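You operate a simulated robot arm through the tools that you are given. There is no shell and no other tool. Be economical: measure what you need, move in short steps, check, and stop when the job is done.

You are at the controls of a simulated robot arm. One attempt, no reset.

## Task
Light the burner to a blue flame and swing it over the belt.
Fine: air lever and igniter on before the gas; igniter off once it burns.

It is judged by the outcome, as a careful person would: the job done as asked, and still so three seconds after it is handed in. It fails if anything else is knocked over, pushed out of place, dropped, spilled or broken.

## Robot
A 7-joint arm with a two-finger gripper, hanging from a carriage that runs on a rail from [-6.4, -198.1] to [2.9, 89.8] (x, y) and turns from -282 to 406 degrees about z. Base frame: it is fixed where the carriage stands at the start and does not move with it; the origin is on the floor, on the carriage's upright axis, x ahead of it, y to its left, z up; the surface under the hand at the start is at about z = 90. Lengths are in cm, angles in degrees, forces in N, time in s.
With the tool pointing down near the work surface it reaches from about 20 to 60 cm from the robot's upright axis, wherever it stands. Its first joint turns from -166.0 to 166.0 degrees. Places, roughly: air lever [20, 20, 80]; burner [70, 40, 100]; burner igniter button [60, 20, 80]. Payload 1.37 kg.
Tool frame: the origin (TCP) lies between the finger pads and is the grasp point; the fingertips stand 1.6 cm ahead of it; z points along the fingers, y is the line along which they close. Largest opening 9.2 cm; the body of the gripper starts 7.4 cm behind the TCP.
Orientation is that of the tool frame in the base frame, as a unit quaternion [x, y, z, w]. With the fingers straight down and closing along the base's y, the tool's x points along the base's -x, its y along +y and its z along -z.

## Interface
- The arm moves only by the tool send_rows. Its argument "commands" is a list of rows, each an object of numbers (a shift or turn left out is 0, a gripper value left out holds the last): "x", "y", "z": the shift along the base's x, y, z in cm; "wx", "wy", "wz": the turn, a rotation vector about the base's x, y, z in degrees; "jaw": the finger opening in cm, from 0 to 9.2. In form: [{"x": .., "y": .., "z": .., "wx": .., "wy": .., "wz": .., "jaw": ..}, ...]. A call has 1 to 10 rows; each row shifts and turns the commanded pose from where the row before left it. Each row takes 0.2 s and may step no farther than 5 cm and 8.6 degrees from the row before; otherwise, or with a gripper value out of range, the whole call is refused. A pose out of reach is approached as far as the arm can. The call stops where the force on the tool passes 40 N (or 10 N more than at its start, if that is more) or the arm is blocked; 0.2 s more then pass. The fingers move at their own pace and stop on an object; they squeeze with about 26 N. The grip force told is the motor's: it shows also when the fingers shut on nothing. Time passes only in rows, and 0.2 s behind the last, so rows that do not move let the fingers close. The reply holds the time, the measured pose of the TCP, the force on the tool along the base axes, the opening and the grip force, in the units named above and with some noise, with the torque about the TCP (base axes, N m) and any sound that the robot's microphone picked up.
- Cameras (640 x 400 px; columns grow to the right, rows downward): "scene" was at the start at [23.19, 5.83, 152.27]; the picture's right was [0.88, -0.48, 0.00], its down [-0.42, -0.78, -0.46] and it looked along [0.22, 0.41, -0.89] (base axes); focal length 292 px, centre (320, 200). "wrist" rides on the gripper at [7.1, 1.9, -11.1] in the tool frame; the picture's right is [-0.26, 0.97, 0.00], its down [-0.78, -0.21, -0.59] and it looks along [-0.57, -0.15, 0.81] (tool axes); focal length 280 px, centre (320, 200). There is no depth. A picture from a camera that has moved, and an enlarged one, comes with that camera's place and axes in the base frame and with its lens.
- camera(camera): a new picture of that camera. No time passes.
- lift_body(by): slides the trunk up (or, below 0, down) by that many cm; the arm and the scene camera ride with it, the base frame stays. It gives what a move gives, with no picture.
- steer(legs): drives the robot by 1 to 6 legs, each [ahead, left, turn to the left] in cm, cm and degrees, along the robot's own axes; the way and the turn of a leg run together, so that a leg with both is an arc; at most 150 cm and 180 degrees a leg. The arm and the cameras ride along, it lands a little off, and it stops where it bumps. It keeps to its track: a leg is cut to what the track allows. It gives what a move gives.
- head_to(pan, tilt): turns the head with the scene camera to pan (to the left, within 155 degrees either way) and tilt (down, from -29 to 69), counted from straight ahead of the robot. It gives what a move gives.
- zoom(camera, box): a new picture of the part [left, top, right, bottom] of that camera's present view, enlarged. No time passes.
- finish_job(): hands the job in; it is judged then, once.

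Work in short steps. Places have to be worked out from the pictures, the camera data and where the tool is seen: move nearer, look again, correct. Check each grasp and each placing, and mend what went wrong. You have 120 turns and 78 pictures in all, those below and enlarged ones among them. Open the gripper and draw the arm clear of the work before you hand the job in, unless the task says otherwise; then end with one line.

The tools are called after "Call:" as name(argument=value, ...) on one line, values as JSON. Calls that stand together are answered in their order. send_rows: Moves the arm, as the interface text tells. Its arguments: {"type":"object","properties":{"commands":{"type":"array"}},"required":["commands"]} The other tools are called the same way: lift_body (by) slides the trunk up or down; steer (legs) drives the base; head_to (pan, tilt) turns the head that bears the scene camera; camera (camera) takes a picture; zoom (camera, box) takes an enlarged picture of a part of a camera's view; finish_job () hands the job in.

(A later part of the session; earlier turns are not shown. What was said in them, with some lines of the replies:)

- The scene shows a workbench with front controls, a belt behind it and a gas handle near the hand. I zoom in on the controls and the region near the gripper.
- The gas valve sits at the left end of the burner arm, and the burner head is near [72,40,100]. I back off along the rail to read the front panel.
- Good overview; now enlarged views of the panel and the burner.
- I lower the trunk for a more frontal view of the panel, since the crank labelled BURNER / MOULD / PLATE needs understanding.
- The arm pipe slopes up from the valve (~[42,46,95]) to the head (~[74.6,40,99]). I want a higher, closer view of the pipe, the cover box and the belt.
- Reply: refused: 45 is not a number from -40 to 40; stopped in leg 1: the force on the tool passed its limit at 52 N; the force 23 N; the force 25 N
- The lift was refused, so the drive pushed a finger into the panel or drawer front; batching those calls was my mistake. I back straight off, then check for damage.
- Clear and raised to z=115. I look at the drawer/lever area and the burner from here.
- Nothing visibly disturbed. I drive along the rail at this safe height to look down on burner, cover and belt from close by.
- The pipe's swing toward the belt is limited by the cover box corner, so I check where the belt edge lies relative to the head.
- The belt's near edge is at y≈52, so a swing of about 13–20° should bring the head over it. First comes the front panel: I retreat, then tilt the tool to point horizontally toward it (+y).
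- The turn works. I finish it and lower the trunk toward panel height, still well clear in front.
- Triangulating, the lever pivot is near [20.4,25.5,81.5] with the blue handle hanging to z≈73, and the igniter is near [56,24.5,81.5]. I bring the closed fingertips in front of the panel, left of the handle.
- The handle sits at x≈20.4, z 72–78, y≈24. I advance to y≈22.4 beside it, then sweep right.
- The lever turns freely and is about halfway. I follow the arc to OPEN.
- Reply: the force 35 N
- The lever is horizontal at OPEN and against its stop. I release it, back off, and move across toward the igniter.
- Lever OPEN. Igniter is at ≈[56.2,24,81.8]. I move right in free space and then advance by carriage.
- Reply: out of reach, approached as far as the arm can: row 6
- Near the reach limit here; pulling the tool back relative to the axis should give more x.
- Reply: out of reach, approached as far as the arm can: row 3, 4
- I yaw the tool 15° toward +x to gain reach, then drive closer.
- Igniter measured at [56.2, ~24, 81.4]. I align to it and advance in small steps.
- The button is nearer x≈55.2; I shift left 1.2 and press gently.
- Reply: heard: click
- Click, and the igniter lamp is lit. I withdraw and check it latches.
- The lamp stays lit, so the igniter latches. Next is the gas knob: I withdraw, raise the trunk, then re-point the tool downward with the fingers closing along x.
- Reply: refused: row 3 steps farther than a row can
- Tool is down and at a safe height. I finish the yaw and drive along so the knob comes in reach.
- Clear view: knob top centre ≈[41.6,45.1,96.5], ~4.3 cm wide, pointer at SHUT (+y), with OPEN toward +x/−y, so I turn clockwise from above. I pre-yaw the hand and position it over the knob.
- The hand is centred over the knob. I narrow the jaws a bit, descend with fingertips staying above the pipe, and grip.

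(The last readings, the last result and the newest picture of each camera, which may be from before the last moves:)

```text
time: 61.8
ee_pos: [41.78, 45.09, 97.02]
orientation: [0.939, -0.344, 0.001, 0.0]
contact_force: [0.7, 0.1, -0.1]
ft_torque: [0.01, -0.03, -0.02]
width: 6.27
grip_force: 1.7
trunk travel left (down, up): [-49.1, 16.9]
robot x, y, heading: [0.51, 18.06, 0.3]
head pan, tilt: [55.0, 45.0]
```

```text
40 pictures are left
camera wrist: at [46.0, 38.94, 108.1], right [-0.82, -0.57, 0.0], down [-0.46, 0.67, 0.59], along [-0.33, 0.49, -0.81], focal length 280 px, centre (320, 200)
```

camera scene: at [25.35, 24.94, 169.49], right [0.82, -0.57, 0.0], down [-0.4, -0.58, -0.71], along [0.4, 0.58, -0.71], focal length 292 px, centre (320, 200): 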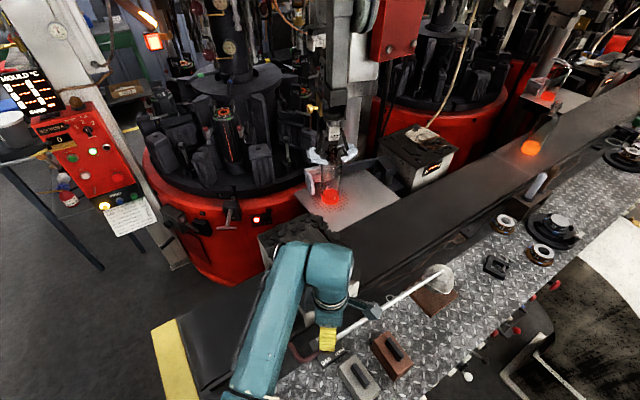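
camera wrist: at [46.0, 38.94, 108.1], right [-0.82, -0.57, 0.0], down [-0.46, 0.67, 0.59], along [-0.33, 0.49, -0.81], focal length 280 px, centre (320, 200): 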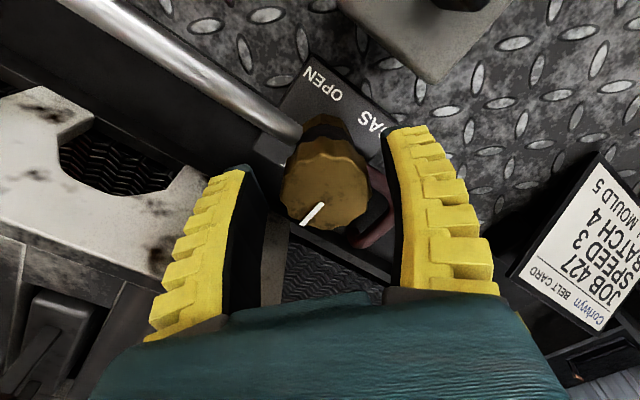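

Knob lies between the pads. I close and try a small clockwise twist.

Call:
send_rows(commands=[{"x": -0.2, "y": 0.1, "jaw": 0}, {}, {}])

Call:
send_rows(commands=[{"wz": -8}, {"wz": -8}, {}])

Call:
camera(camera="wrist")

```text
time: 62.6
ee_pos: [41.54, 44.94, 97.04]
orientation: [0.939, -0.345, 0.0, 0.0]
contact_force: [-3.9, -7.3, 5.2]
ft_torque: [-0.1, -0.05, -0.01]
width: 3.38
grip_force: 28.0
trunk travel left (down, up): [-49.1, 16.9]
robot x, y, heading: [0.68, 17.97, 0.3]
head pan, tilt: [55.0, 45.0]
```

```text
time: 63.4
ee_pos: [41.41, 44.88, 96.92]
orientation: [0.881, -0.472, 0.001, 0.001]
contact_force: [-1.2, -5.4, 0.3]
ft_torque: [-0.04, -0.01, 0.09]
width: 3.29
grip_force: 27.9
trunk travel left (down, up): [-49.1, 16.9]
robot x, y, heading: [0.41, 17.76, 0.2]
head pan, tilt: [55.0, 45.0]
```

```text
39 pictures are left
camera wrist: at [43.86, 37.98, 108.04], right [-0.95, -0.32, 0.0], down [-0.26, 0.77, 0.59], along [-0.19, 0.56, -0.81], focal length 280 px, centre (320, 200)
```

wrist: 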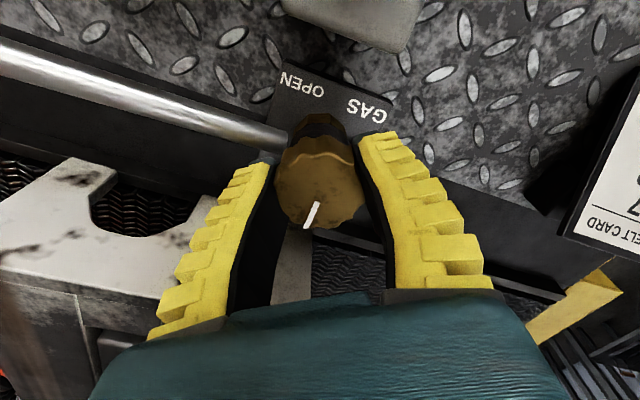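

The pointer stayed at +y, so the knob didn't follow clockwise. I try counter-clockwise from the same grip.

Call:
send_rows(commands=[{"wz": 8}, {"wz": 8}, {"wz": 8}, {"wz": 8}, {"wz": 4}, {}])

Call:
camera(camera="wrist")

```text
time: 64.8
ee_pos: [41.55, 45.02, 97.07]
orientation: [0.984, -0.176, 0.001, 0.0]
contact_force: [4.5, -4.7, -9.7]
ft_torque: [-0.06, 0.06, 0.01]
width: 3.28
grip_force: 28.2
trunk travel left (down, up): [-49.1, 16.9]
robot x, y, heading: [0.26, 17.99, 0.2]
head pan, tilt: [55.0, 45.0]
```

```text
38 pictures are left
camera wrist: at [47.51, 40.68, 108.04], right [-0.58, -0.82, 0.0], down [-0.66, 0.47, 0.59], along [-0.48, 0.34, -0.81], focal length 280 px, centre (320, 200)
```

wrist: 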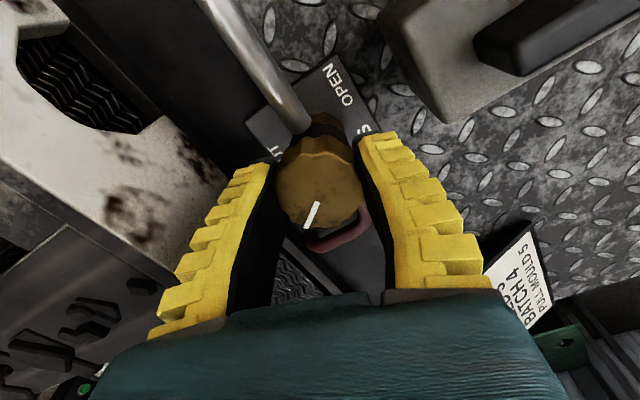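

The knob follows counter-clockwise (pointer now ~120°), and clockwise was simply the SHUT stop. I keep turning counter-clockwise.

Call:
send_rows(commands=[{"wz": 8.5}, {"wz": 8.5}, {"wz": 8.5}, {"wz": 8.5}, {"wz": 8.5}, {"wz": 8.5}, {}])

Call:
camera(camera="wrist")

```text
time: 66.4
ee_pos: [41.57, 44.95, 96.97]
orientation: [0.964, 0.265, 0.0, 0.0]
contact_force: [4.3, -5.3, -13.6]
ft_torque: [0.1, -0.06, 0.03]
width: 3.29
grip_force: 28.2
trunk travel left (down, up): [-49.1, 16.9]
robot x, y, heading: [0.33, 18.21, 0.3]
head pan, tilt: [55.0, 45.0]
```

```text
37 pictures are left
camera wrist: at [48.61, 46.89, 108.05], right [0.27, -0.96, 0.0], down [-0.78, -0.22, 0.59], along [-0.57, -0.16, -0.81], focal length 280 px, centre (320, 200)
```

wrist: 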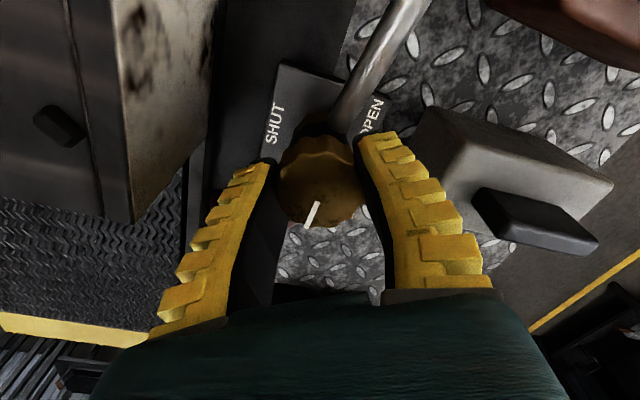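

Call:
zoom(camera="scene", box=[300, 230, 480, 400])

```text
2.35 times, centred on (390, 315) of scene
camera zoom: at [25.37, 24.88, 169.48], right [0.82, -0.57, 0.0], down [-0.4, -0.58, -0.71], along [0.4, 0.58, -0.71], focal length 688 px, centre (155, -71)
```

zoom: 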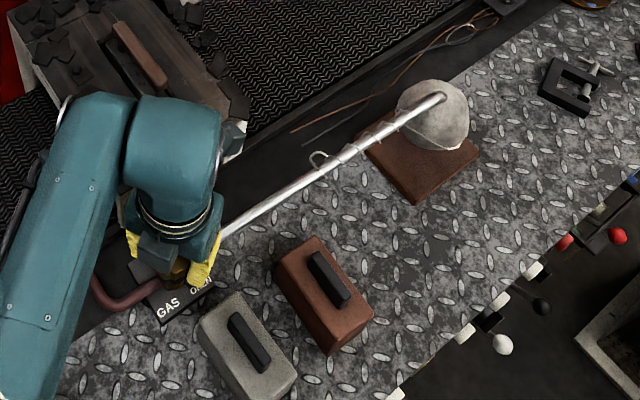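

No flame visible yet; I continue counter-clockwise toward OPEN.

Call:
send_rows(commands=[{"wz": 8.5}, {"wz": 8.5}, {"wz": 8.5}, {"wz": 8.5}, {}])

Call:
camera(camera="wrist")

Call:
zoom(camera="scene", box=[300, 230, 480, 400])

```text
time: 66.9
ee_pos: [41.54, 45.08, 96.92]
orientation: [0.956, 0.294, 0.003, 0.013]
contact_force: [4.9, -18.1, 4.5]
ft_torque: [-0.26, 0.12, 0.01]
width: 3.4
grip_force: 28.1
out of reach, approached as far as the arm can: row 1, 2
trunk travel left (down, up): [-49.1, 16.9]
robot x, y, heading: [0.25, 17.72, 0.0]
head pan, tilt: [55.0, 45.0]
stopped in row 2: the force on the tool passed its limit at 56 N (the readings are from after the stop); the commanded pose is now the measured one
```

```text
35 pictures are left
camera wrist: at [48.38, 47.67, 108.09], right [0.33, -0.94, 0.03], down [-0.77, -0.25, 0.58], along [-0.54, -0.21, -0.81], focal length 280 px, centre (320, 200)
```

wrist: 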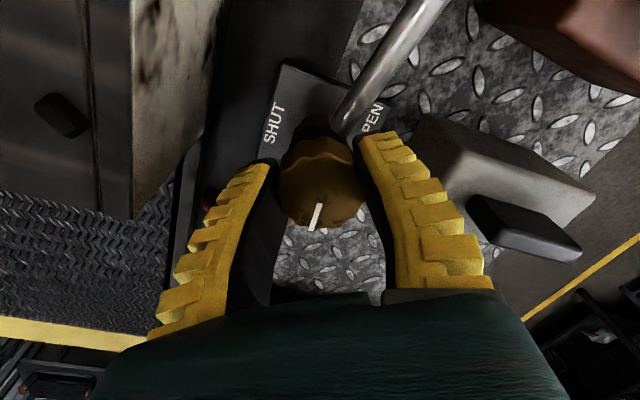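

```text
2.35 times, centred on (390, 315) of scene
camera zoom: at [25.43, 24.69, 169.53], right [0.82, -0.57, 0.0], down [-0.4, -0.58, -0.71], along [0.41, 0.58, -0.71], focal length 688 px, centre (155, -71)
```

zoom: 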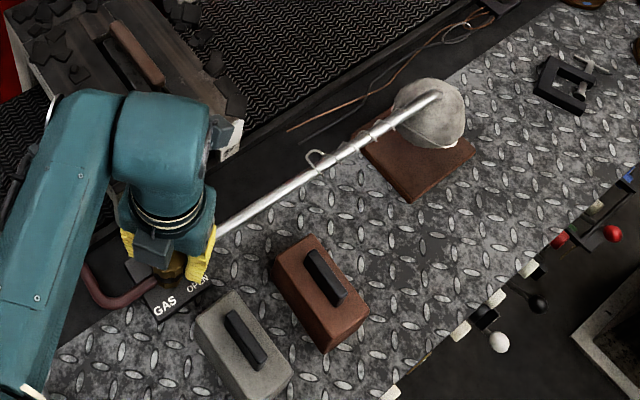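

The arm's wrist limit is reached at ~95° of knob turn. I release, rise, rotate the hand back and regrasp.

Call:
send_rows(commands=[{"jaw": 5.5}, {"jaw": 5.5}, {"z": 3}, {"z": 2}, {"wz": -8.5}, {"wz": -8.5}, {"wz": -8.5}, {"wz": -8.5}, {"wz": -8.5}, {"wz": -8.5}])

Call:
send_rows(commands=[{"wz": -8.5}, {"wz": -8.5}, {"wz": -8.5}, {"wz": -8.5}, {"wz": -8.5}, {"wz": -8.5}, {}])

```text
time: 69.1
ee_pos: [41.35, 45.84, 101.96]
orientation: [0.99, -0.144, 0.001, 0.01]
contact_force: [-0.1, 0.4, 0.1]
ft_torque: [0.01, 0.03, 0.02]
width: 5.75
grip_force: 1.5
trunk travel left (down, up): [-49.1, 16.9]
robot x, y, heading: [0.44, 17.94, 0.1]
head pan, tilt: [55.0, 45.0]
```

```text
time: 70.7
ee_pos: [41.15, 45.77, 102.05]
orientation: [0.831, -0.556, -0.003, 0.009]
contact_force: [-0.7, -0.6, -0.2]
ft_torque: [0.0, 0.0, 0.02]
width: 5.78
grip_force: 1.8
trunk travel left (down, up): [-49.1, 16.9]
robot x, y, heading: [0.08, 17.91, 0.0]
head pan, tilt: [55.0, 45.0]
```

Call:
send_rows(commands=[{"x": 0.4, "y": -0.8}, {"z": -3}, {"z": -2}, {}, {"jaw": 0}, {}, {}])

Call:
camera(camera="wrist")

```text
time: 72.3
ee_pos: [41.51, 44.93, 96.94]
orientation: [0.832, -0.554, -0.005, 0.01]
contact_force: [-12.3, -3.2, 7.5]
ft_torque: [0.25, 0.17, 0.01]
width: 3.45
grip_force: 28.1
trunk travel left (down, up): [-49.1, 16.9]
robot x, y, heading: [0.51, 17.91, 0.0]
head pan, tilt: [55.0, 45.0]
```

```text
33 pictures are left
camera wrist: at [42.77, 37.74, 108.1], right [-0.99, -0.13, 0.02], down [-0.09, 0.81, 0.58], along [-0.09, 0.57, -0.81], focal length 280 px, centre (320, 200)
```

wrist: 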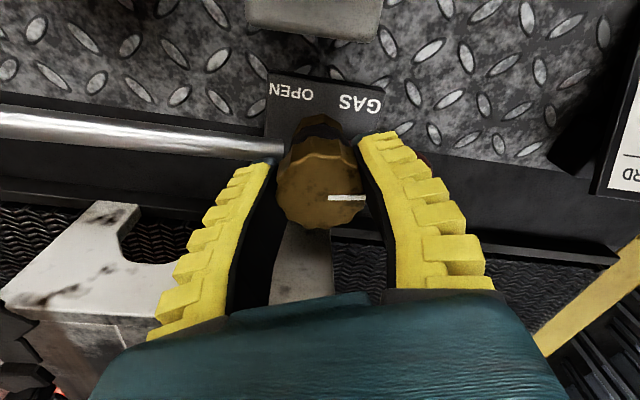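

Pointer is at −x; regrasp is firm. I continue counter-clockwise toward OPEN.

Call:
send_rows(commands=[{"wz": 8.5}, {"wz": 8.5}, {"wz": 8.5}, {"wz": 8.5}, {"wz": 8.5}, {"wz": 8.5}, {}])

Call:
camera(camera="wrist")

Call:
zoom(camera="scene", box=[300, 230, 480, 400])

```text
time: 73.9
ee_pos: [41.54, 45.03, 96.99]
orientation: [0.99, -0.142, 0.001, 0.011]
contact_force: [-12.2, -3.0, 9.9]
ft_torque: [0.12, 0.48, 0.03]
width: 3.34
grip_force: 28.4
trunk travel left (down, up): [-49.1, 16.9]
robot x, y, heading: [0.42, 17.81, 0.3]
head pan, tilt: [55.0, 45.0]
```

```text
32 pictures are left
camera wrist: at [47.91, 41.32, 108.09], right [-0.52, -0.85, 0.02], down [-0.69, 0.43, 0.58], along [-0.5, 0.29, -0.81], focal length 280 px, centre (320, 200)
```

wrist: 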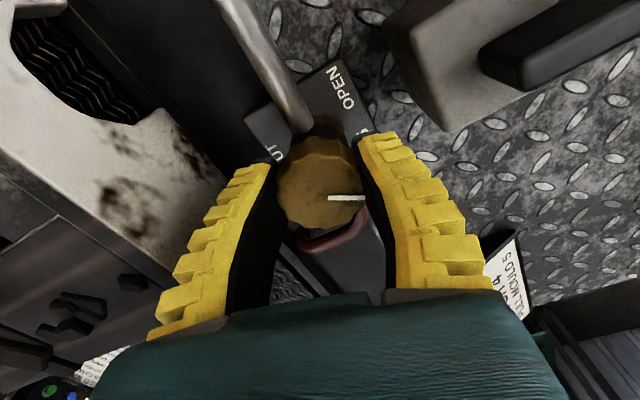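

```text
2.35 times, centred on (390, 315) of scene
camera zoom: at [25.29, 24.89, 169.46], right [0.82, -0.57, 0.0], down [-0.41, -0.58, -0.71], along [0.4, 0.58, -0.71], focal length 688 px, centre (155, -71)
```

zoom: 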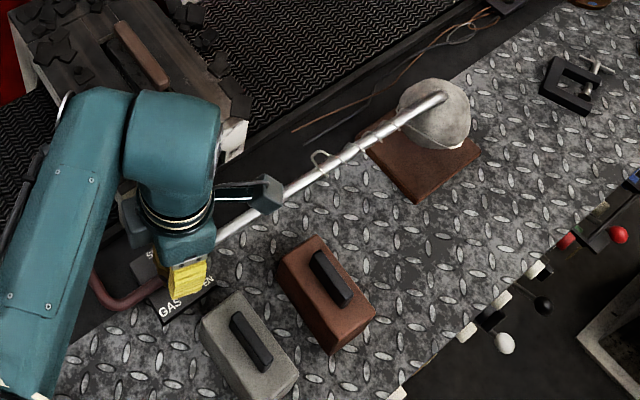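

Knob follows (~145° turned). Continuing.

Call:
send_rows(commands=[{"wz": 8}, {"wz": 8}, {"wz": 8}, {"wz": 8}, {"wz": 8}, {"wz": 5}, {}])

Call:
camera(camera="wrist")

Call:
zoom(camera="scene", box=[300, 230, 480, 400])

```text
time: 75.5
ee_pos: [41.5, 45.08, 96.96]
orientation: [0.969, 0.247, 0.003, 0.01]
contact_force: [-10.7, 2.8, 1.9]
ft_torque: [-0.12, 0.43, -0.02]
width: 3.25
grip_force: 27.6
trunk travel left (down, up): [-49.1, 16.9]
robot x, y, heading: [0.59, 18.22, 0.4]
head pan, tilt: [55.0, 45.0]
```

```text
30 pictures are left
camera wrist: at [48.62, 46.84, 108.1], right [0.23, -0.97, 0.02], down [-0.79, -0.18, 0.58], along [-0.56, -0.15, -0.81], focal length 280 px, centre (320, 200)
```

wrist: 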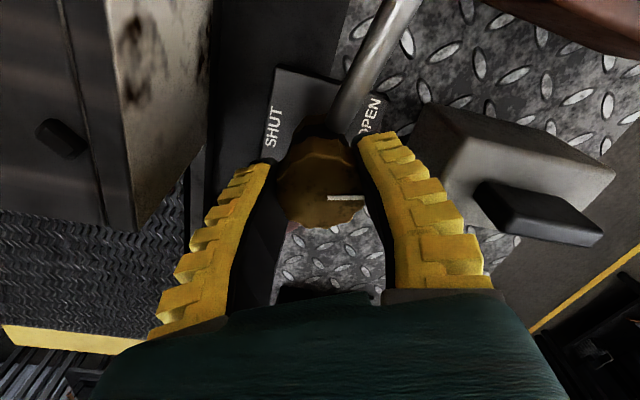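

```text
2.35 times, centred on (390, 315) of scene
camera zoom: at [25.28, 24.92, 169.46], right [0.82, -0.57, 0.0], down [-0.41, -0.58, -0.71], along [0.4, 0.58, -0.71], focal length 688 px, centre (155, -71)
```

zoom: 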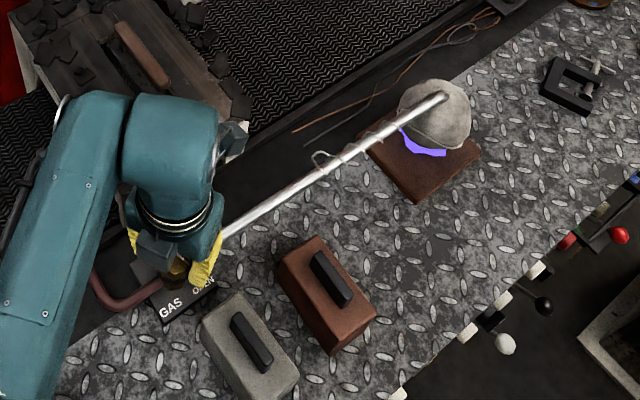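

A blue flame is burning under the head, pointer toward OPEN. I release the knob, rise clear, and go switch the igniter off.

Call:
send_rows(commands=[{"jaw": 5.5}, {"jaw": 5.5}, {"z": 5}, {"z": 5}, {"z": 5}, {"z": 4}, {"wz": -8.5}, {"wz": -8.5}, {"wz": -8.5}, {"wz": -8.5}])

Call:
send_rows(commands=[{"wz": -8.5}, {"wz": -8.5}, {"wz": -8.5}, {"wz": -8.5}, {"wz": -8.5}, {"wz": -8.5}, {"wz": -8.5}, {"wz": -8.5}, {"wz": -8.5}, {"wz": -8.5}])

```text
time: 77.7
ee_pos: [41.73, 45.22, 116.03]
orientation: [0.999, -0.048, 0.002, 0.01]
contact_force: [0.4, -0.6, -1.0]
ft_torque: [0.01, -0.02, 0.01]
width: 5.78
grip_force: 1.7
trunk travel left (down, up): [-49.1, 16.9]
robot x, y, heading: [0.42, 17.68, 0.1]
head pan, tilt: [55.0, 45.0]
```

```text
time: 79.9
ee_pos: [41.76, 45.06, 115.93]
orientation: [-0.704, 0.71, 0.006, -0.009]
contact_force: [-0.5, -0.7, -0.6]
ft_torque: [0.0, 0.0, 0.01]
width: 5.77
grip_force: 2.2
trunk travel left (down, up): [-49.1, 16.9]
robot x, y, heading: [0.39, 18.36, 0.4]
head pan, tilt: [55.0, 45.0]
```

Call:
steer(legs=[[0, -40, 0]])

Call:
send_rows(commands=[{"wz": -8.5, "jaw": 0}, {"wz": -8.5}, {"wz": -8.5}, {"wz": -8.5}, {"wz": -8.5}, {"wz": -8.5}, {"wz": -8.5}, {"wz": -8.5}, {"wz": -8.5}, {"wz": -8.5}])

Call:
send_rows(commands=[{"wz": -5}, {"wx": 8.5}, {"wx": 8.5}, {"wx": 8.5}, {"wx": 8.5}, {"wx": 8.5}, {"wx": 8.5}, {"wx": 8.5}, {"wx": 8.5}, {"wx": 8.5}])

```text
time: 82.4
ee_pos: [40.43, 4.73, 115.92]
orientation: [-0.704, 0.711, 0.006, -0.008]
contact_force: [0.7, -0.1, -0.8]
ft_torque: [0.0, 0.01, -0.01]
width: 5.78
grip_force: 2.1
trunk travel left (down, up): [-49.1, 16.9]
robot x, y, heading: [-0.71, -22.37, -0.1]
head pan, tilt: [55.0, 45.0]
```

```text
time: 84.6
ee_pos: [40.42, 4.86, 116.09]
orientation: [-0.038, 0.999, 0.01, -0.002]
contact_force: [0.4, 0.0, 0.2]
ft_torque: [-0.03, 0.0, -0.01]
width: 0.0
grip_force: 25.9
trunk travel left (down, up): [-49.1, 16.9]
robot x, y, heading: [-0.77, -22.3, 0.2]
head pan, tilt: [55.0, 45.0]
```

```text
time: 86.8
ee_pos: [40.44, 4.81, 116.06]
orientation: [0.002, 0.778, 0.628, -0.003]
contact_force: [-0.8, -0.6, -0.4]
ft_torque: [0.0, -0.03, 0.02]
width: 0.0
grip_force: 26.3
trunk travel left (down, up): [-49.1, 16.9]
robot x, y, heading: [-0.55, -22.15, 0.1]
head pan, tilt: [55.0, 45.0]
```

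Call:
send_rows(commands=[{"wx": 6.1}, {"wx": 6.1}, {"wz": -7.5}, {"wz": -7.5}, {"y": -5}, {"x": 4.5}, {"x": 4.5}, {"x": 4.5}, {}])

```text
time: 88.8
ee_pos: [54.15, -0.32, 116.28]
orientation: [0.094, 0.702, 0.7, 0.089]
contact_force: [-0.3, -1.0, 0.9]
ft_torque: [0.0, -0.01, 0.01]
width: 0.0
grip_force: 26.2
trunk travel left (down, up): [-49.1, 16.9]
robot x, y, heading: [-0.5, -22.02, 0.1]
head pan, tilt: [55.0, 45.0]
```

Pose matches the earlier press orientation. I lower to button height and drive forward.

Call:
lift_body(by=-34.5)

Call:
steer(legs=[[0, 15, 0]])

Call:
camera(camera="scene")

```text
time: 92.2
ee_pos: [53.98, -0.24, 81.71]
orientation: [0.095, 0.702, 0.7, 0.088]
contact_force: [-1.1, -0.3, 0.3]
ft_torque: [-0.01, 0.0, -0.02]
width: 0.0
grip_force: 26.3
trunk travel left (down, up): [-14.6, 51.4]
robot x, y, heading: [-0.84, -22.29, 0.1]
head pan, tilt: [55.0, 45.0]
```

```text
time: 93.5
ee_pos: [54.6, 14.59, 81.72]
orientation: [0.094, 0.702, 0.701, 0.087]
contact_force: [0.2, -0.1, 0.1]
ft_torque: [-0.03, -0.01, 0.01]
width: 0.01
grip_force: 26.1
trunk travel left (down, up): [-14.6, 51.4]
robot x, y, heading: [-0.03, -7.56, -0.0]
head pan, tilt: [55.0, 45.0]
```

```text
28 pictures are left
camera scene: at [24.56, -0.4, 134.99], right [0.82, -0.57, 0.0], down [-0.4, -0.58, -0.71], along [0.4, 0.58, -0.71], focal length 292 px, centre (320, 200)
```

scene: 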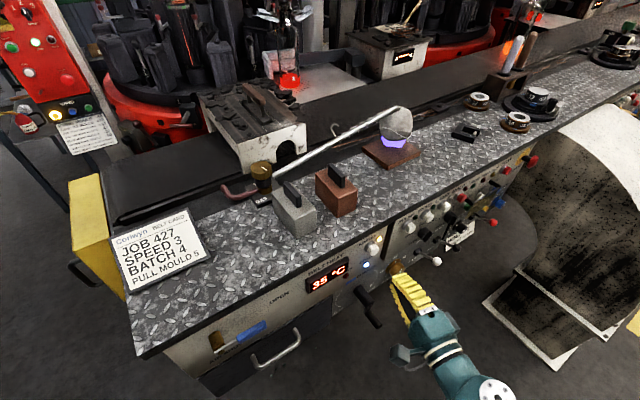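

Flame steady blue; the hand is in front of the igniter again at the same place. I press to the same depth and withdraw.

Call:
send_rows(commands=[{"y": 4.5}, {"y": 2}, {"y": 0.5}, {"y": 0.5}, {}, {"y": -2}, {"y": -4}, {}])

Call:
zoom(camera="scene", box=[240, 90, 460, 300])

```text
time: 95.3
ee_pos: [54.57, 16.11, 81.65]
orientation: [0.094, 0.702, 0.7, 0.088]
contact_force: [0.3, 0.1, 0.0]
ft_torque: [-0.04, -0.02, 0.0]
width: 0.01
grip_force: 27.7
trunk travel left (down, up): [-14.6, 51.4]
robot x, y, heading: [-0.46, -7.68, 0.2]
head pan, tilt: [55.0, 45.0]
```

```text
1.90 times, centred on (350, 195) of scene
camera zoom: at [24.56, -0.42, 134.99], right [0.82, -0.57, 0.0], down [-0.4, -0.58, -0.71], along [0.4, 0.58, -0.71], focal length 557 px, centre (263, 210)
```

zoom: 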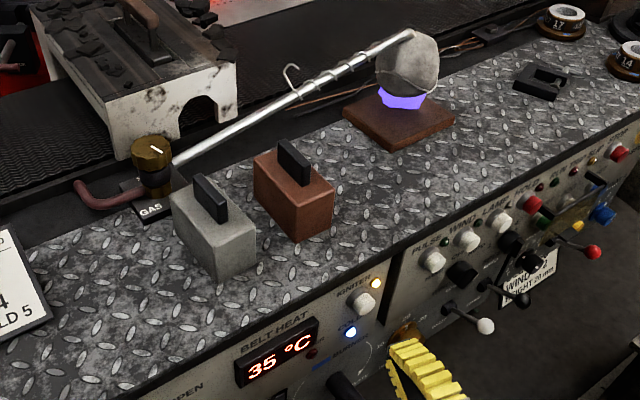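

No click, lamp still on. I press slightly deeper.

Call:
send_rows(commands=[{"x": 0.2, "y": 4.5}, {"y": 1.5}, {"y": 0.4}, {"y": 0.4}, {}])

```text
time: 96.5
ee_pos: [54.58, 22.68, 81.69]
orientation: [0.095, 0.702, 0.7, 0.088]
contact_force: [-2.6, -9.6, 1.8]
ft_torque: [-0.01, -0.03, -0.04]
width: 0.6
grip_force: 28.2
trunk travel left (down, up): [-14.6, 51.4]
robot x, y, heading: [-0.59, -7.53, -0.0]
head pan, tilt: [55.0, 45.0]
heard: click
```

Click. I withdraw and verify the lamp.

Call:
send_rows(commands=[{"y": -2}, {"y": -4}, {"y": -4}, {}])

Call:
zoom(camera="scene", box=[240, 90, 460, 300])

```text
time: 97.5
ee_pos: [54.63, 12.8, 81.66]
orientation: [0.094, 0.702, 0.7, 0.088]
contact_force: [-0.4, -0.8, 1.1]
ft_torque: [0.0, 0.02, 0.0]
width: 0.01
grip_force: 27.7
trunk travel left (down, up): [-14.6, 51.4]
robot x, y, heading: [0.0, -7.27, 0.1]
head pan, tilt: [55.0, 45.0]
```

```text
1.90 times, centred on (350, 195) of scene
camera zoom: at [24.56, -0.42, 134.99], right [0.82, -0.57, 0.0], down [-0.4, -0.58, -0.71], along [0.4, 0.58, -0.71], focal length 557 px, centre (263, 210)
```

zoom: 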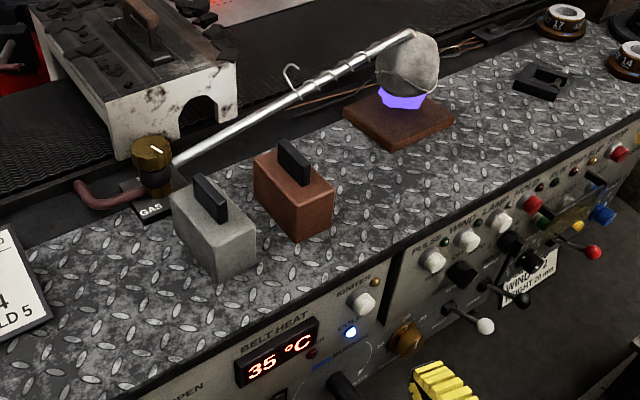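

Igniter lamp off, flame still blue, pointer at OPEN. Now the swing: I raise, re-point the tool down, and come to the bench side of the pipe.

Call:
lift_body(by=36)

Call:
send_rows(commands=[{"wz": 7.5}, {"wz": 7.5}, {"wx": -8.5}, {"wx": -8.5}, {"wx": -8.5}, {"wx": -8.5}, {"wx": -8.5}, {"wx": -8.5}, {"wx": -8.5}, {"wx": -8.5}])

Call:
send_rows(commands=[{"wx": -8.5}, {"wx": -8.5}, {"wx": -5}, {"x": 2}, {}])

```text
time: 101.0
ee_pos: [54.63, 12.73, 117.71]
orientation: [0.094, 0.702, 0.7, 0.087]
contact_force: [0.9, 0.8, 0.3]
ft_torque: [-0.02, 0.01, -0.01]
width: 0.0
grip_force: 28.1
trunk travel left (down, up): [-50.6, 15.4]
robot x, y, heading: [0.09, -7.61, 0.1]
head pan, tilt: [55.0, 45.0]
```

```text
time: 103.2
ee_pos: [54.56, 12.51, 117.77]
orientation: [0.004, 0.982, 0.188, -0.002]
contact_force: [-1.7, 0.2, -0.1]
ft_torque: [0.02, -0.01, -0.01]
width: 0.01
grip_force: 28.1
trunk travel left (down, up): [-50.6, 15.4]
robot x, y, heading: [-0.28, -7.66, 0.3]
head pan, tilt: [55.0, 45.0]
```

```text
time: 104.4
ee_pos: [56.63, 12.77, 117.73]
orientation: [0.004, 1.0, -0.001, 0.0]
contact_force: [0.6, -0.8, -0.1]
ft_torque: [-0.03, -0.02, 0.03]
width: 0.0
grip_force: 27.8
trunk travel left (down, up): [-50.6, 15.4]
robot x, y, heading: [-0.37, -7.47, 0.3]
head pan, tilt: [55.0, 45.0]
```

Call:
send_rows(commands=[{"y": -5}, {"y": -5}, {"y": -4}, {}])

Call:
steer(legs=[[0, 38, 0]])

Call:
head_to(pan=30, tilt=50)

Call:
camera(camera="scene")

Call:
camera(camera="wrist")

```text
time: 105.4
ee_pos: [56.52, -1.23, 117.69]
orientation: [0.004, 1.0, -0.003, -0.002]
contact_force: [-0.9, 0.2, 0.2]
ft_torque: [0.02, -0.01, 0.03]
width: 0.0
grip_force: 27.6
trunk travel left (down, up): [-50.6, 15.4]
robot x, y, heading: [-0.16, -7.51, -0.1]
head pan, tilt: [55.0, 45.0]
```

```text
time: 107.8
ee_pos: [57.63, 36.18, 117.8]
orientation: [0.005, 1.0, -0.002, -0.002]
contact_force: [-0.2, 1.0, 0.8]
ft_torque: [-0.01, -0.01, -0.03]
width: 0.01
grip_force: 27.3
trunk travel left (down, up): [-50.6, 15.4]
robot x, y, heading: [1.0, 30.04, -0.1]
head pan, tilt: [55.0, 45.0]
```

```text
time: 108.7
ee_pos: [57.78, 36.21, 117.66]
orientation: [0.005, 1.0, -0.002, -0.002]
contact_force: [0.6, -0.6, -0.6]
ft_torque: [0.02, -0.01, 0.0]
width: 0.02
grip_force: 28.1
trunk travel left (down, up): [-50.6, 15.4]
robot x, y, heading: [0.8, 30.67, -0.0]
head pan, tilt: [30.0, 50.0]
```

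```text
25 pictures are left
camera scene: at [27.78, 34.21, 170.3], right [0.5, -0.87, 0.0], down [-0.66, -0.38, -0.64], along [0.56, 0.32, -0.77], focal length 292 px, centre (320, 200)
```

scene: 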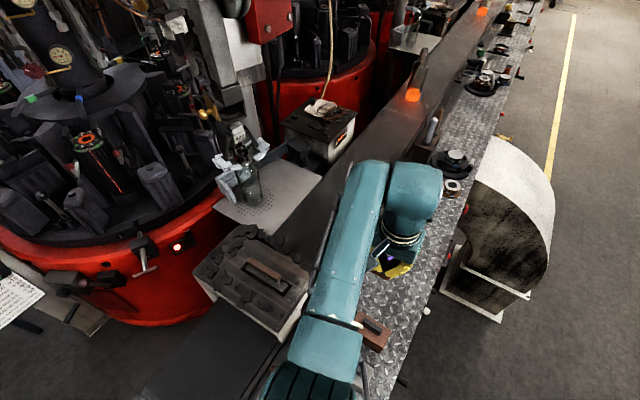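

```text
24 pictures are left
camera wrist: at [50.8, 38.15, 128.81], right [0.27, 0.96, 0.0], down [0.78, -0.22, 0.59], along [0.56, -0.16, -0.81], focal length 280 px, centre (320, 200)
```

wrist: 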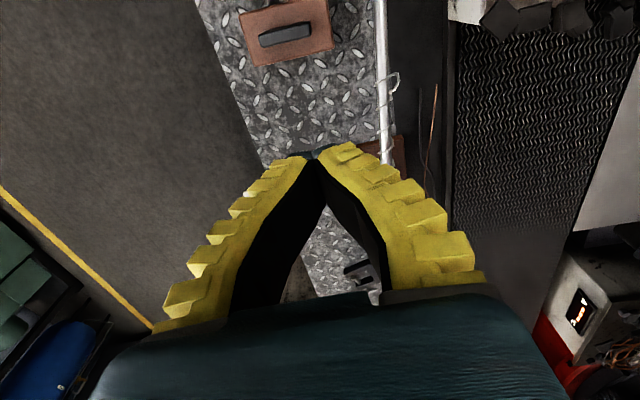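

Pipe near x=58.5 lies at y≈42.5, brown block ends at x≈55. I lower the closed fingers at [58.7,38.2] beside the pipe.

Call:
send_rows(commands=[{"x": 0.9, "y": 2}, {"z": -5}, {"z": -5}, {"z": -5}, {"z": -3.5}, {}])

Call:
camera(camera="wrist")

```text
time: 110.1
ee_pos: [56.9, 37.66, 101.29]
orientation: [0.005, 1.0, -0.002, -0.001]
contact_force: [-0.3, -0.7, -0.1]
ft_torque: [-0.01, -0.03, 0.01]
width: 0.0
grip_force: 28.1
out of reach, approached as far as the arm can: row 4, 5
trunk travel left (down, up): [-50.6, 15.4]
robot x, y, heading: [0.84, 29.8, 0.3]
head pan, tilt: [30.0, 50.0]
```

```text
23 pictures are left
camera wrist: at [49.96, 39.57, 112.4], right [0.27, 0.96, 0.0], down [0.78, -0.22, 0.59], along [0.56, -0.16, -0.81], focal length 280 px, centre (320, 200)
```

wrist: 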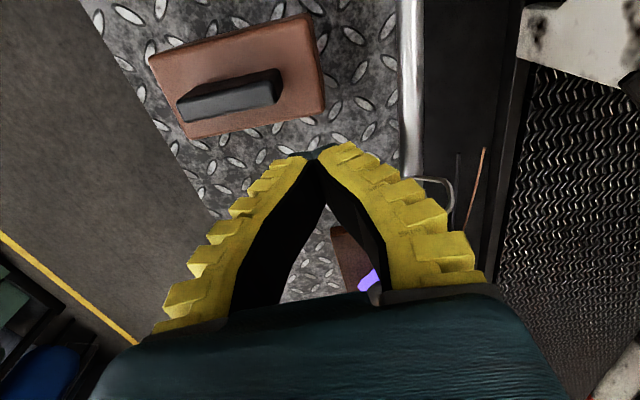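

The reach limit holds the hand at z=101. I shift slightly in, then lower the trunk 2.2 cm instead.

Call:
send_rows(commands=[{"x": -0.5, "y": 2}, {}])

Call:
lift_body(by=-2.3)

Call:
camera(camera="wrist")

```text
time: 110.7
ee_pos: [56.39, 39.67, 101.2]
orientation: [0.006, 1.0, -0.002, -0.002]
contact_force: [0.0, 0.2, -0.7]
ft_torque: [0.03, -0.05, -0.01]
width: 0.0
grip_force: 27.8
trunk travel left (down, up): [-50.6, 15.4]
robot x, y, heading: [0.78, 30.09, -0.1]
head pan, tilt: [30.0, 50.0]
```

```text
time: 111.4
ee_pos: [56.38, 39.72, 98.86]
orientation: [0.006, 1.0, -0.002, -0.002]
contact_force: [-0.3, 0.3, 0.3]
ft_torque: [0.01, 0.02, 0.01]
width: 0.01
grip_force: 27.5
trunk travel left (down, up): [-48.3, 17.7]
robot x, y, heading: [0.89, 30.32, 0.2]
head pan, tilt: [30.0, 50.0]
```

```text
22 pictures are left
camera wrist: at [49.43, 41.7, 109.98], right [0.27, 0.96, 0.0], down [0.78, -0.22, 0.59], along [0.56, -0.16, -0.81], focal length 280 px, centre (320, 200)
```

wrist: 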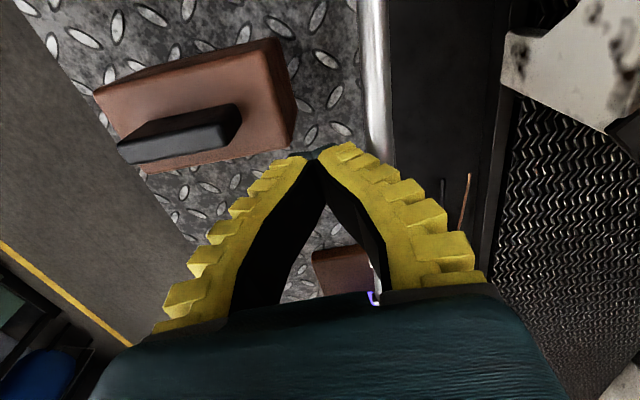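

The fingertips are just beside the pipe at its height. I push +y in small steps.

Call:
send_rows(commands=[{"y": 1}, {"y": 1}, {"y": 1}, {"y": 1}, {"y": 1}, {}])

Call:
camera(camera="wrist")

```text
time: 112.8
ee_pos: [55.69, 44.55, 99.2]
orientation: [0.006, 1.0, -0.001, -0.002]
contact_force: [0.3, -0.1, 0.5]
ft_torque: [0.04, -0.01, 0.0]
width: 0.0
grip_force: 27.5
out of reach, approached as far as the arm can: row 3, 4
trunk travel left (down, up): [-48.3, 17.7]
robot x, y, heading: [1.03, 30.0, -0.1]
head pan, tilt: [30.0, 50.0]
```

```text
21 pictures are left
camera wrist: at [48.76, 46.54, 110.33], right [0.27, 0.96, 0.0], down [0.78, -0.22, 0.59], along [0.56, -0.16, -0.81], focal length 280 px, centre (320, 200)
```

wrist: 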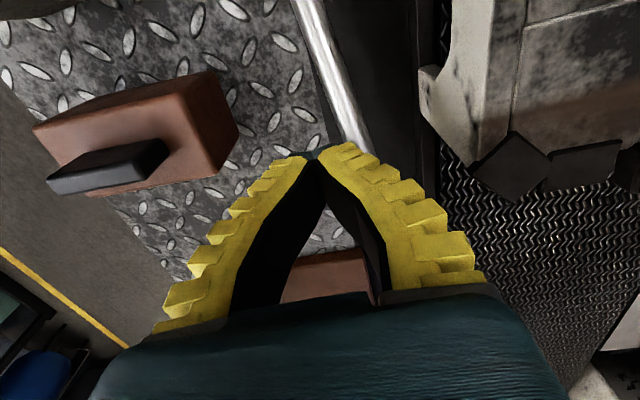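

The pipe swings freely. Before the finger nears the cover's corner (x≈55, y≈50) I tilt the tool outward to push farther out on the pipe.

Call:
send_rows(commands=[{"y": -1}, {"wy": -7}, {"wy": -7}, {"wy": -7}, {"x": 1.5}, {"x": 1.5}, {}])

Call:
camera(camera="wrist")

```text
time: 114.4
ee_pos: [58.65, 43.57, 99.25]
orientation: [0.005, 0.983, -0.001, 0.182]
contact_force: [0.9, 0.2, 0.8]
ft_torque: [0.02, 0.01, 0.03]
width: 0.0
grip_force: 27.3
trunk travel left (down, up): [-48.3, 17.7]
robot x, y, heading: [0.74, 30.16, -0.1]
head pan, tilt: [30.0, 50.0]
```

```text
20 pictures are left
camera wrist: at [48.24, 45.47, 107.08], right [0.26, 0.96, 0.09], down [0.52, -0.22, 0.83], along [0.82, -0.16, -0.55], focal length 280 px, centre (320, 200)
```

wrist: 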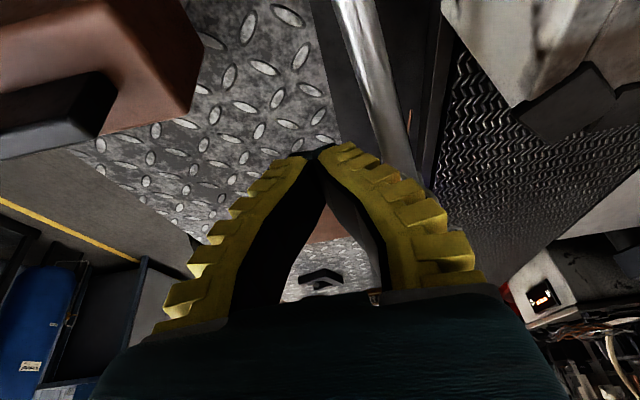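

Call:
send_rows(commands=[{"y": 1.2}, {"y": 1.2}, {"y": 1.2}, {"y": 1.2}, {}])

Call:
camera(camera="wrist")

Call:
camera(camera="scene")

```text
time: 115.6
ee_pos: [58.68, 47.43, 99.13]
orientation: [0.007, 0.984, -0.005, 0.18]
contact_force: [-0.8, -24.7, 2.4]
ft_torque: [-0.03, 0.04, 0.33]
width: 0.0
grip_force: 26.6
trunk travel left (down, up): [-48.3, 17.7]
robot x, y, heading: [1.08, 30.02, 0.1]
head pan, tilt: [30.0, 50.0]
```

```text
19 pictures are left
camera wrist: at [48.22, 49.53, 106.93], right [0.26, 0.96, 0.09], down [0.52, -0.21, 0.83], along [0.82, -0.17, -0.55], focal length 280 px, centre (320, 200)
```

wrist: 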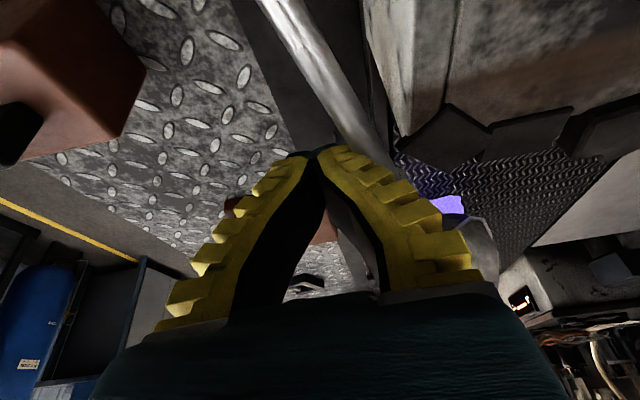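

```text
18 pictures are left
camera scene: at [27.79, 33.95, 167.99], right [0.5, -0.87, 0.0], down [-0.66, -0.38, -0.64], along [0.56, 0.32, -0.77], focal length 292 px, centre (320, 200)
```

scene: 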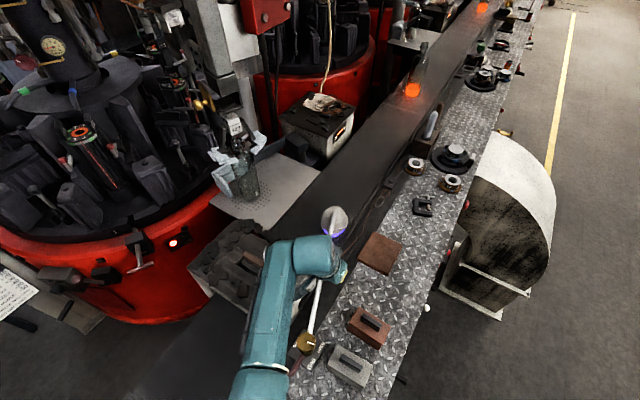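

Force rose to 25 N: it's at a stop or against the cover. I look closely.

Call:
zoom(camera="scene", box=[260, 180, 420, 380])

Call:
zoom(camera="wrist", box=[240, 0, 540, 260])

```text
2.00 times, centred on (340, 280) of scene
camera zoom: at [27.79, 33.95, 167.99], right [0.5, -0.87, 0.0], down [-0.66, -0.38, -0.64], along [0.56, 0.32, -0.77], focal length 585 px, centre (280, 40)
```

zoom: 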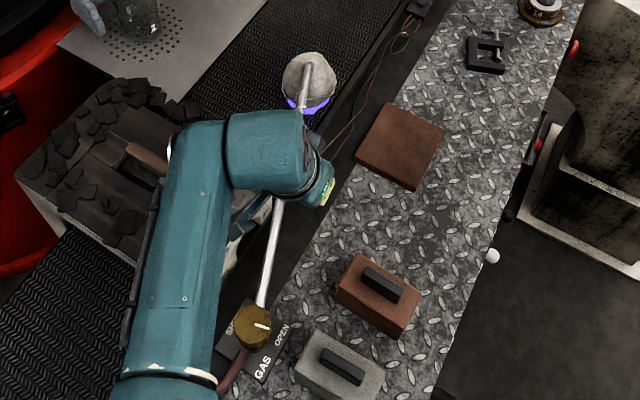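

```text
1.54 times, centred on (390, 130) of wrist
camera zoom: at [48.22, 49.53, 106.93], right [0.26, 0.96, 0.09], down [0.52, -0.21, 0.83], along [0.82, -0.17, -0.55], focal length 431 px, centre (212, 308)
```

zoom: 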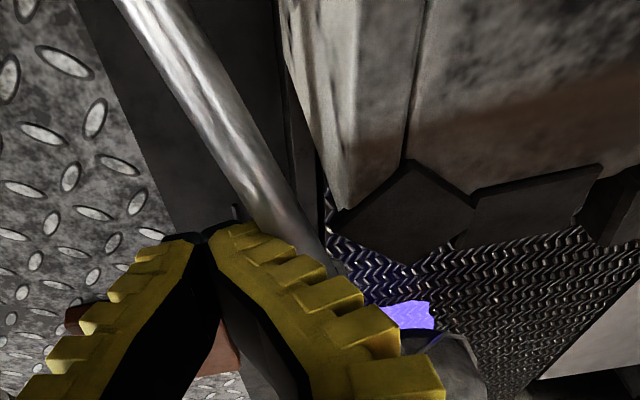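

The head and flame are over the belt (head y≈54–55, belt edge ≈52) and the pipe is at a stop. I ease off to see whether it stays.

Call:
send_rows(commands=[{"y": -1}, {"y": -2}, {}])

Call:
camera(camera="wrist")

```text
time: 116.4
ee_pos: [58.7, 45.36, 99.39]
orientation: [0.004, 0.983, 0.0, 0.181]
contact_force: [0.5, 0.9, 0.0]
ft_torque: [0.05, 0.0, 0.01]
width: 0.01
grip_force: 27.9
trunk travel left (down, up): [-48.3, 17.7]
robot x, y, heading: [0.9, 30.27, -0.2]
head pan, tilt: [30.0, 50.0]
```

```text
15 pictures are left
camera wrist: at [48.12, 47.28, 107.2], right [0.25, 0.96, 0.1], down [0.52, -0.22, 0.83], along [0.82, -0.16, -0.55], focal length 280 px, centre (320, 200)
```

wrist: 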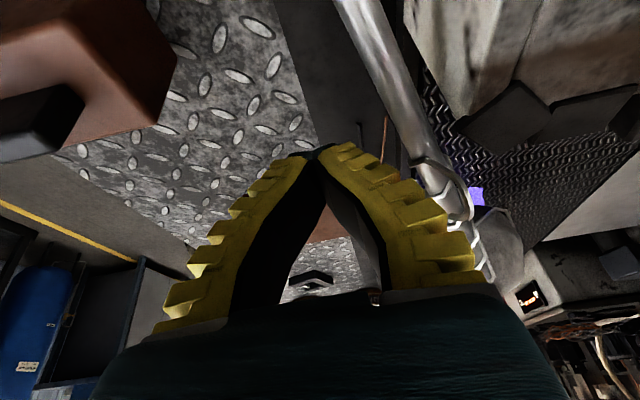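

The pipe stays where it was put. I raise the hand clear and look at the final state from above.

Call:
send_rows(commands=[{"y": -2}, {"z": 4}, {"z": 4}, {"z": 4}, {"z": 4}, {"wy": 7, "x": -2}, {"wy": 7, "x": -2}, {"wy": 7, "jaw": 5}, {}])

Call:
steer(legs=[[0, -22, 0]])

Call:
camera(camera="scene")

```text
time: 118.4
ee_pos: [54.64, 43.37, 115.22]
orientation: [0.006, 1.0, -0.002, -0.003]
contact_force: [0.9, 0.8, -0.2]
ft_torque: [0.01, -0.02, -0.03]
width: 5.31
grip_force: 2.1
trunk travel left (down, up): [-48.3, 17.7]
robot x, y, heading: [1.09, 29.92, 0.2]
head pan, tilt: [30.0, 50.0]
```

```text
time: 120.1
ee_pos: [54.1, 21.01, 115.22]
orientation: [0.007, 1.0, -0.002, -0.002]
contact_force: [0.4, -0.1, 0.1]
ft_torque: [0.0, 0.02, 0.0]
width: 5.29
grip_force: 2.6
trunk travel left (down, up): [-48.3, 17.7]
robot x, y, heading: [-0.06, 8.33, -0.2]
head pan, tilt: [30.0, 50.0]
```

```text
14 pictures are left
camera scene: at [27.08, 11.94, 168.0], right [0.5, -0.87, 0.0], down [-0.67, -0.38, -0.64], along [0.56, 0.32, -0.77], focal length 292 px, centre (320, 200)
```

scene: 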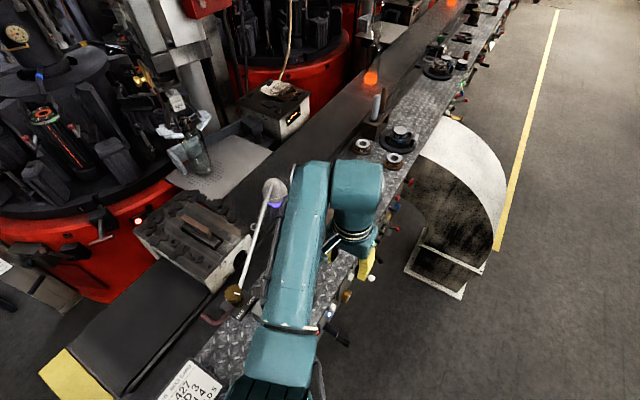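

Call:
zoom(camera="scene", box=[190, 160, 310, 320])

```text
2.50 times, centred on (250, 240) of scene
camera zoom: at [27.08, 11.94, 168.0], right [0.5, -0.87, 0.0], down [-0.67, -0.38, -0.64], along [0.56, 0.32, -0.77], focal length 731 px, centre (495, 100)
```

zoom: 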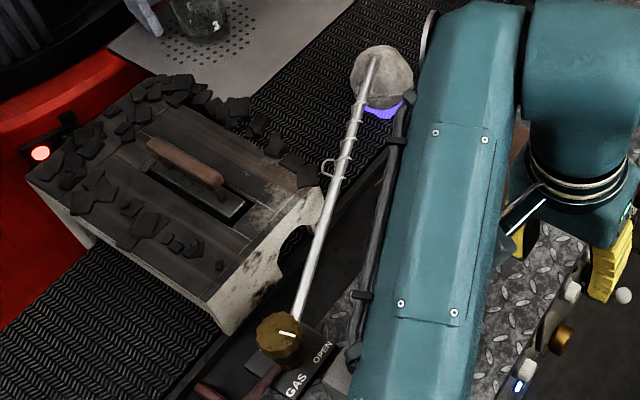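

The close views show roughly a 1 cm gap between pipe and cover even while pushed, so the pipe is at its own hinge stop with the head at ≈[73,54.5] over the belt. I draw the arm fully clear and do a last check.

Call:
steer(legs=[[0, -55, 0]])

Call:
head_to(pan=62, tilt=42)

Call:
zoom(camera="scene", box=[140, 80, 460, 280])

```text
time: 123.3
ee_pos: [52.29, -34.29, 115.23]
orientation: [0.006, 1.0, -0.002, -0.002]
contact_force: [-0.1, -0.5, -0.1]
ft_torque: [0.01, -0.01, 0.02]
width: 5.3
grip_force: 2.0
trunk travel left (down, up): [-48.3, 17.7]
robot x, y, heading: [-1.54, -47.14, -0.3]
head pan, tilt: [30.0, 50.0]
```

```text
time: 124.2
ee_pos: [52.16, -34.26, 115.13]
orientation: [0.007, 1.0, -0.001, -0.002]
contact_force: [0.5, -0.2, -0.1]
ft_torque: [0.01, 0.0, -0.04]
width: 5.3
grip_force: 2.3
trunk travel left (down, up): [-48.3, 17.7]
robot x, y, heading: [-1.73, -47.44, -0.2]
head pan, tilt: [62.0, 42.0]
```

```text
2.00 times, centred on (300, 180) of scene
camera zoom: at [22.56, -39.81, 169.12], right [0.88, -0.47, 0.0], down [-0.32, -0.59, -0.74], along [0.35, 0.65, -0.67], focal length 585 px, centre (360, 240)
```

zoom: 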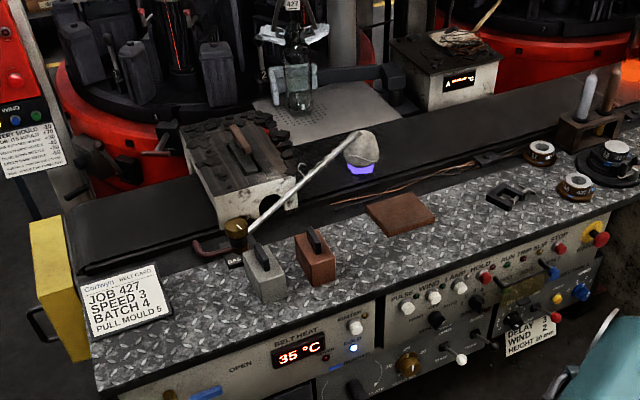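

Blue flame burning over the belt, igniter lamp off, air lever at OPEN, nothing else disturbed, arm clear. Handing in.

Call:
finish_job()

```text
The job is handed in.
```

The burner is lit with a blue flame and swung to its stop, with the head about 2–3 cm past the belt's near edge. Air lever and igniter went on before the gas, and the igniter is off again. Early on a finger bumped the front of the bench, with no visible damage, and the arm is now clear.
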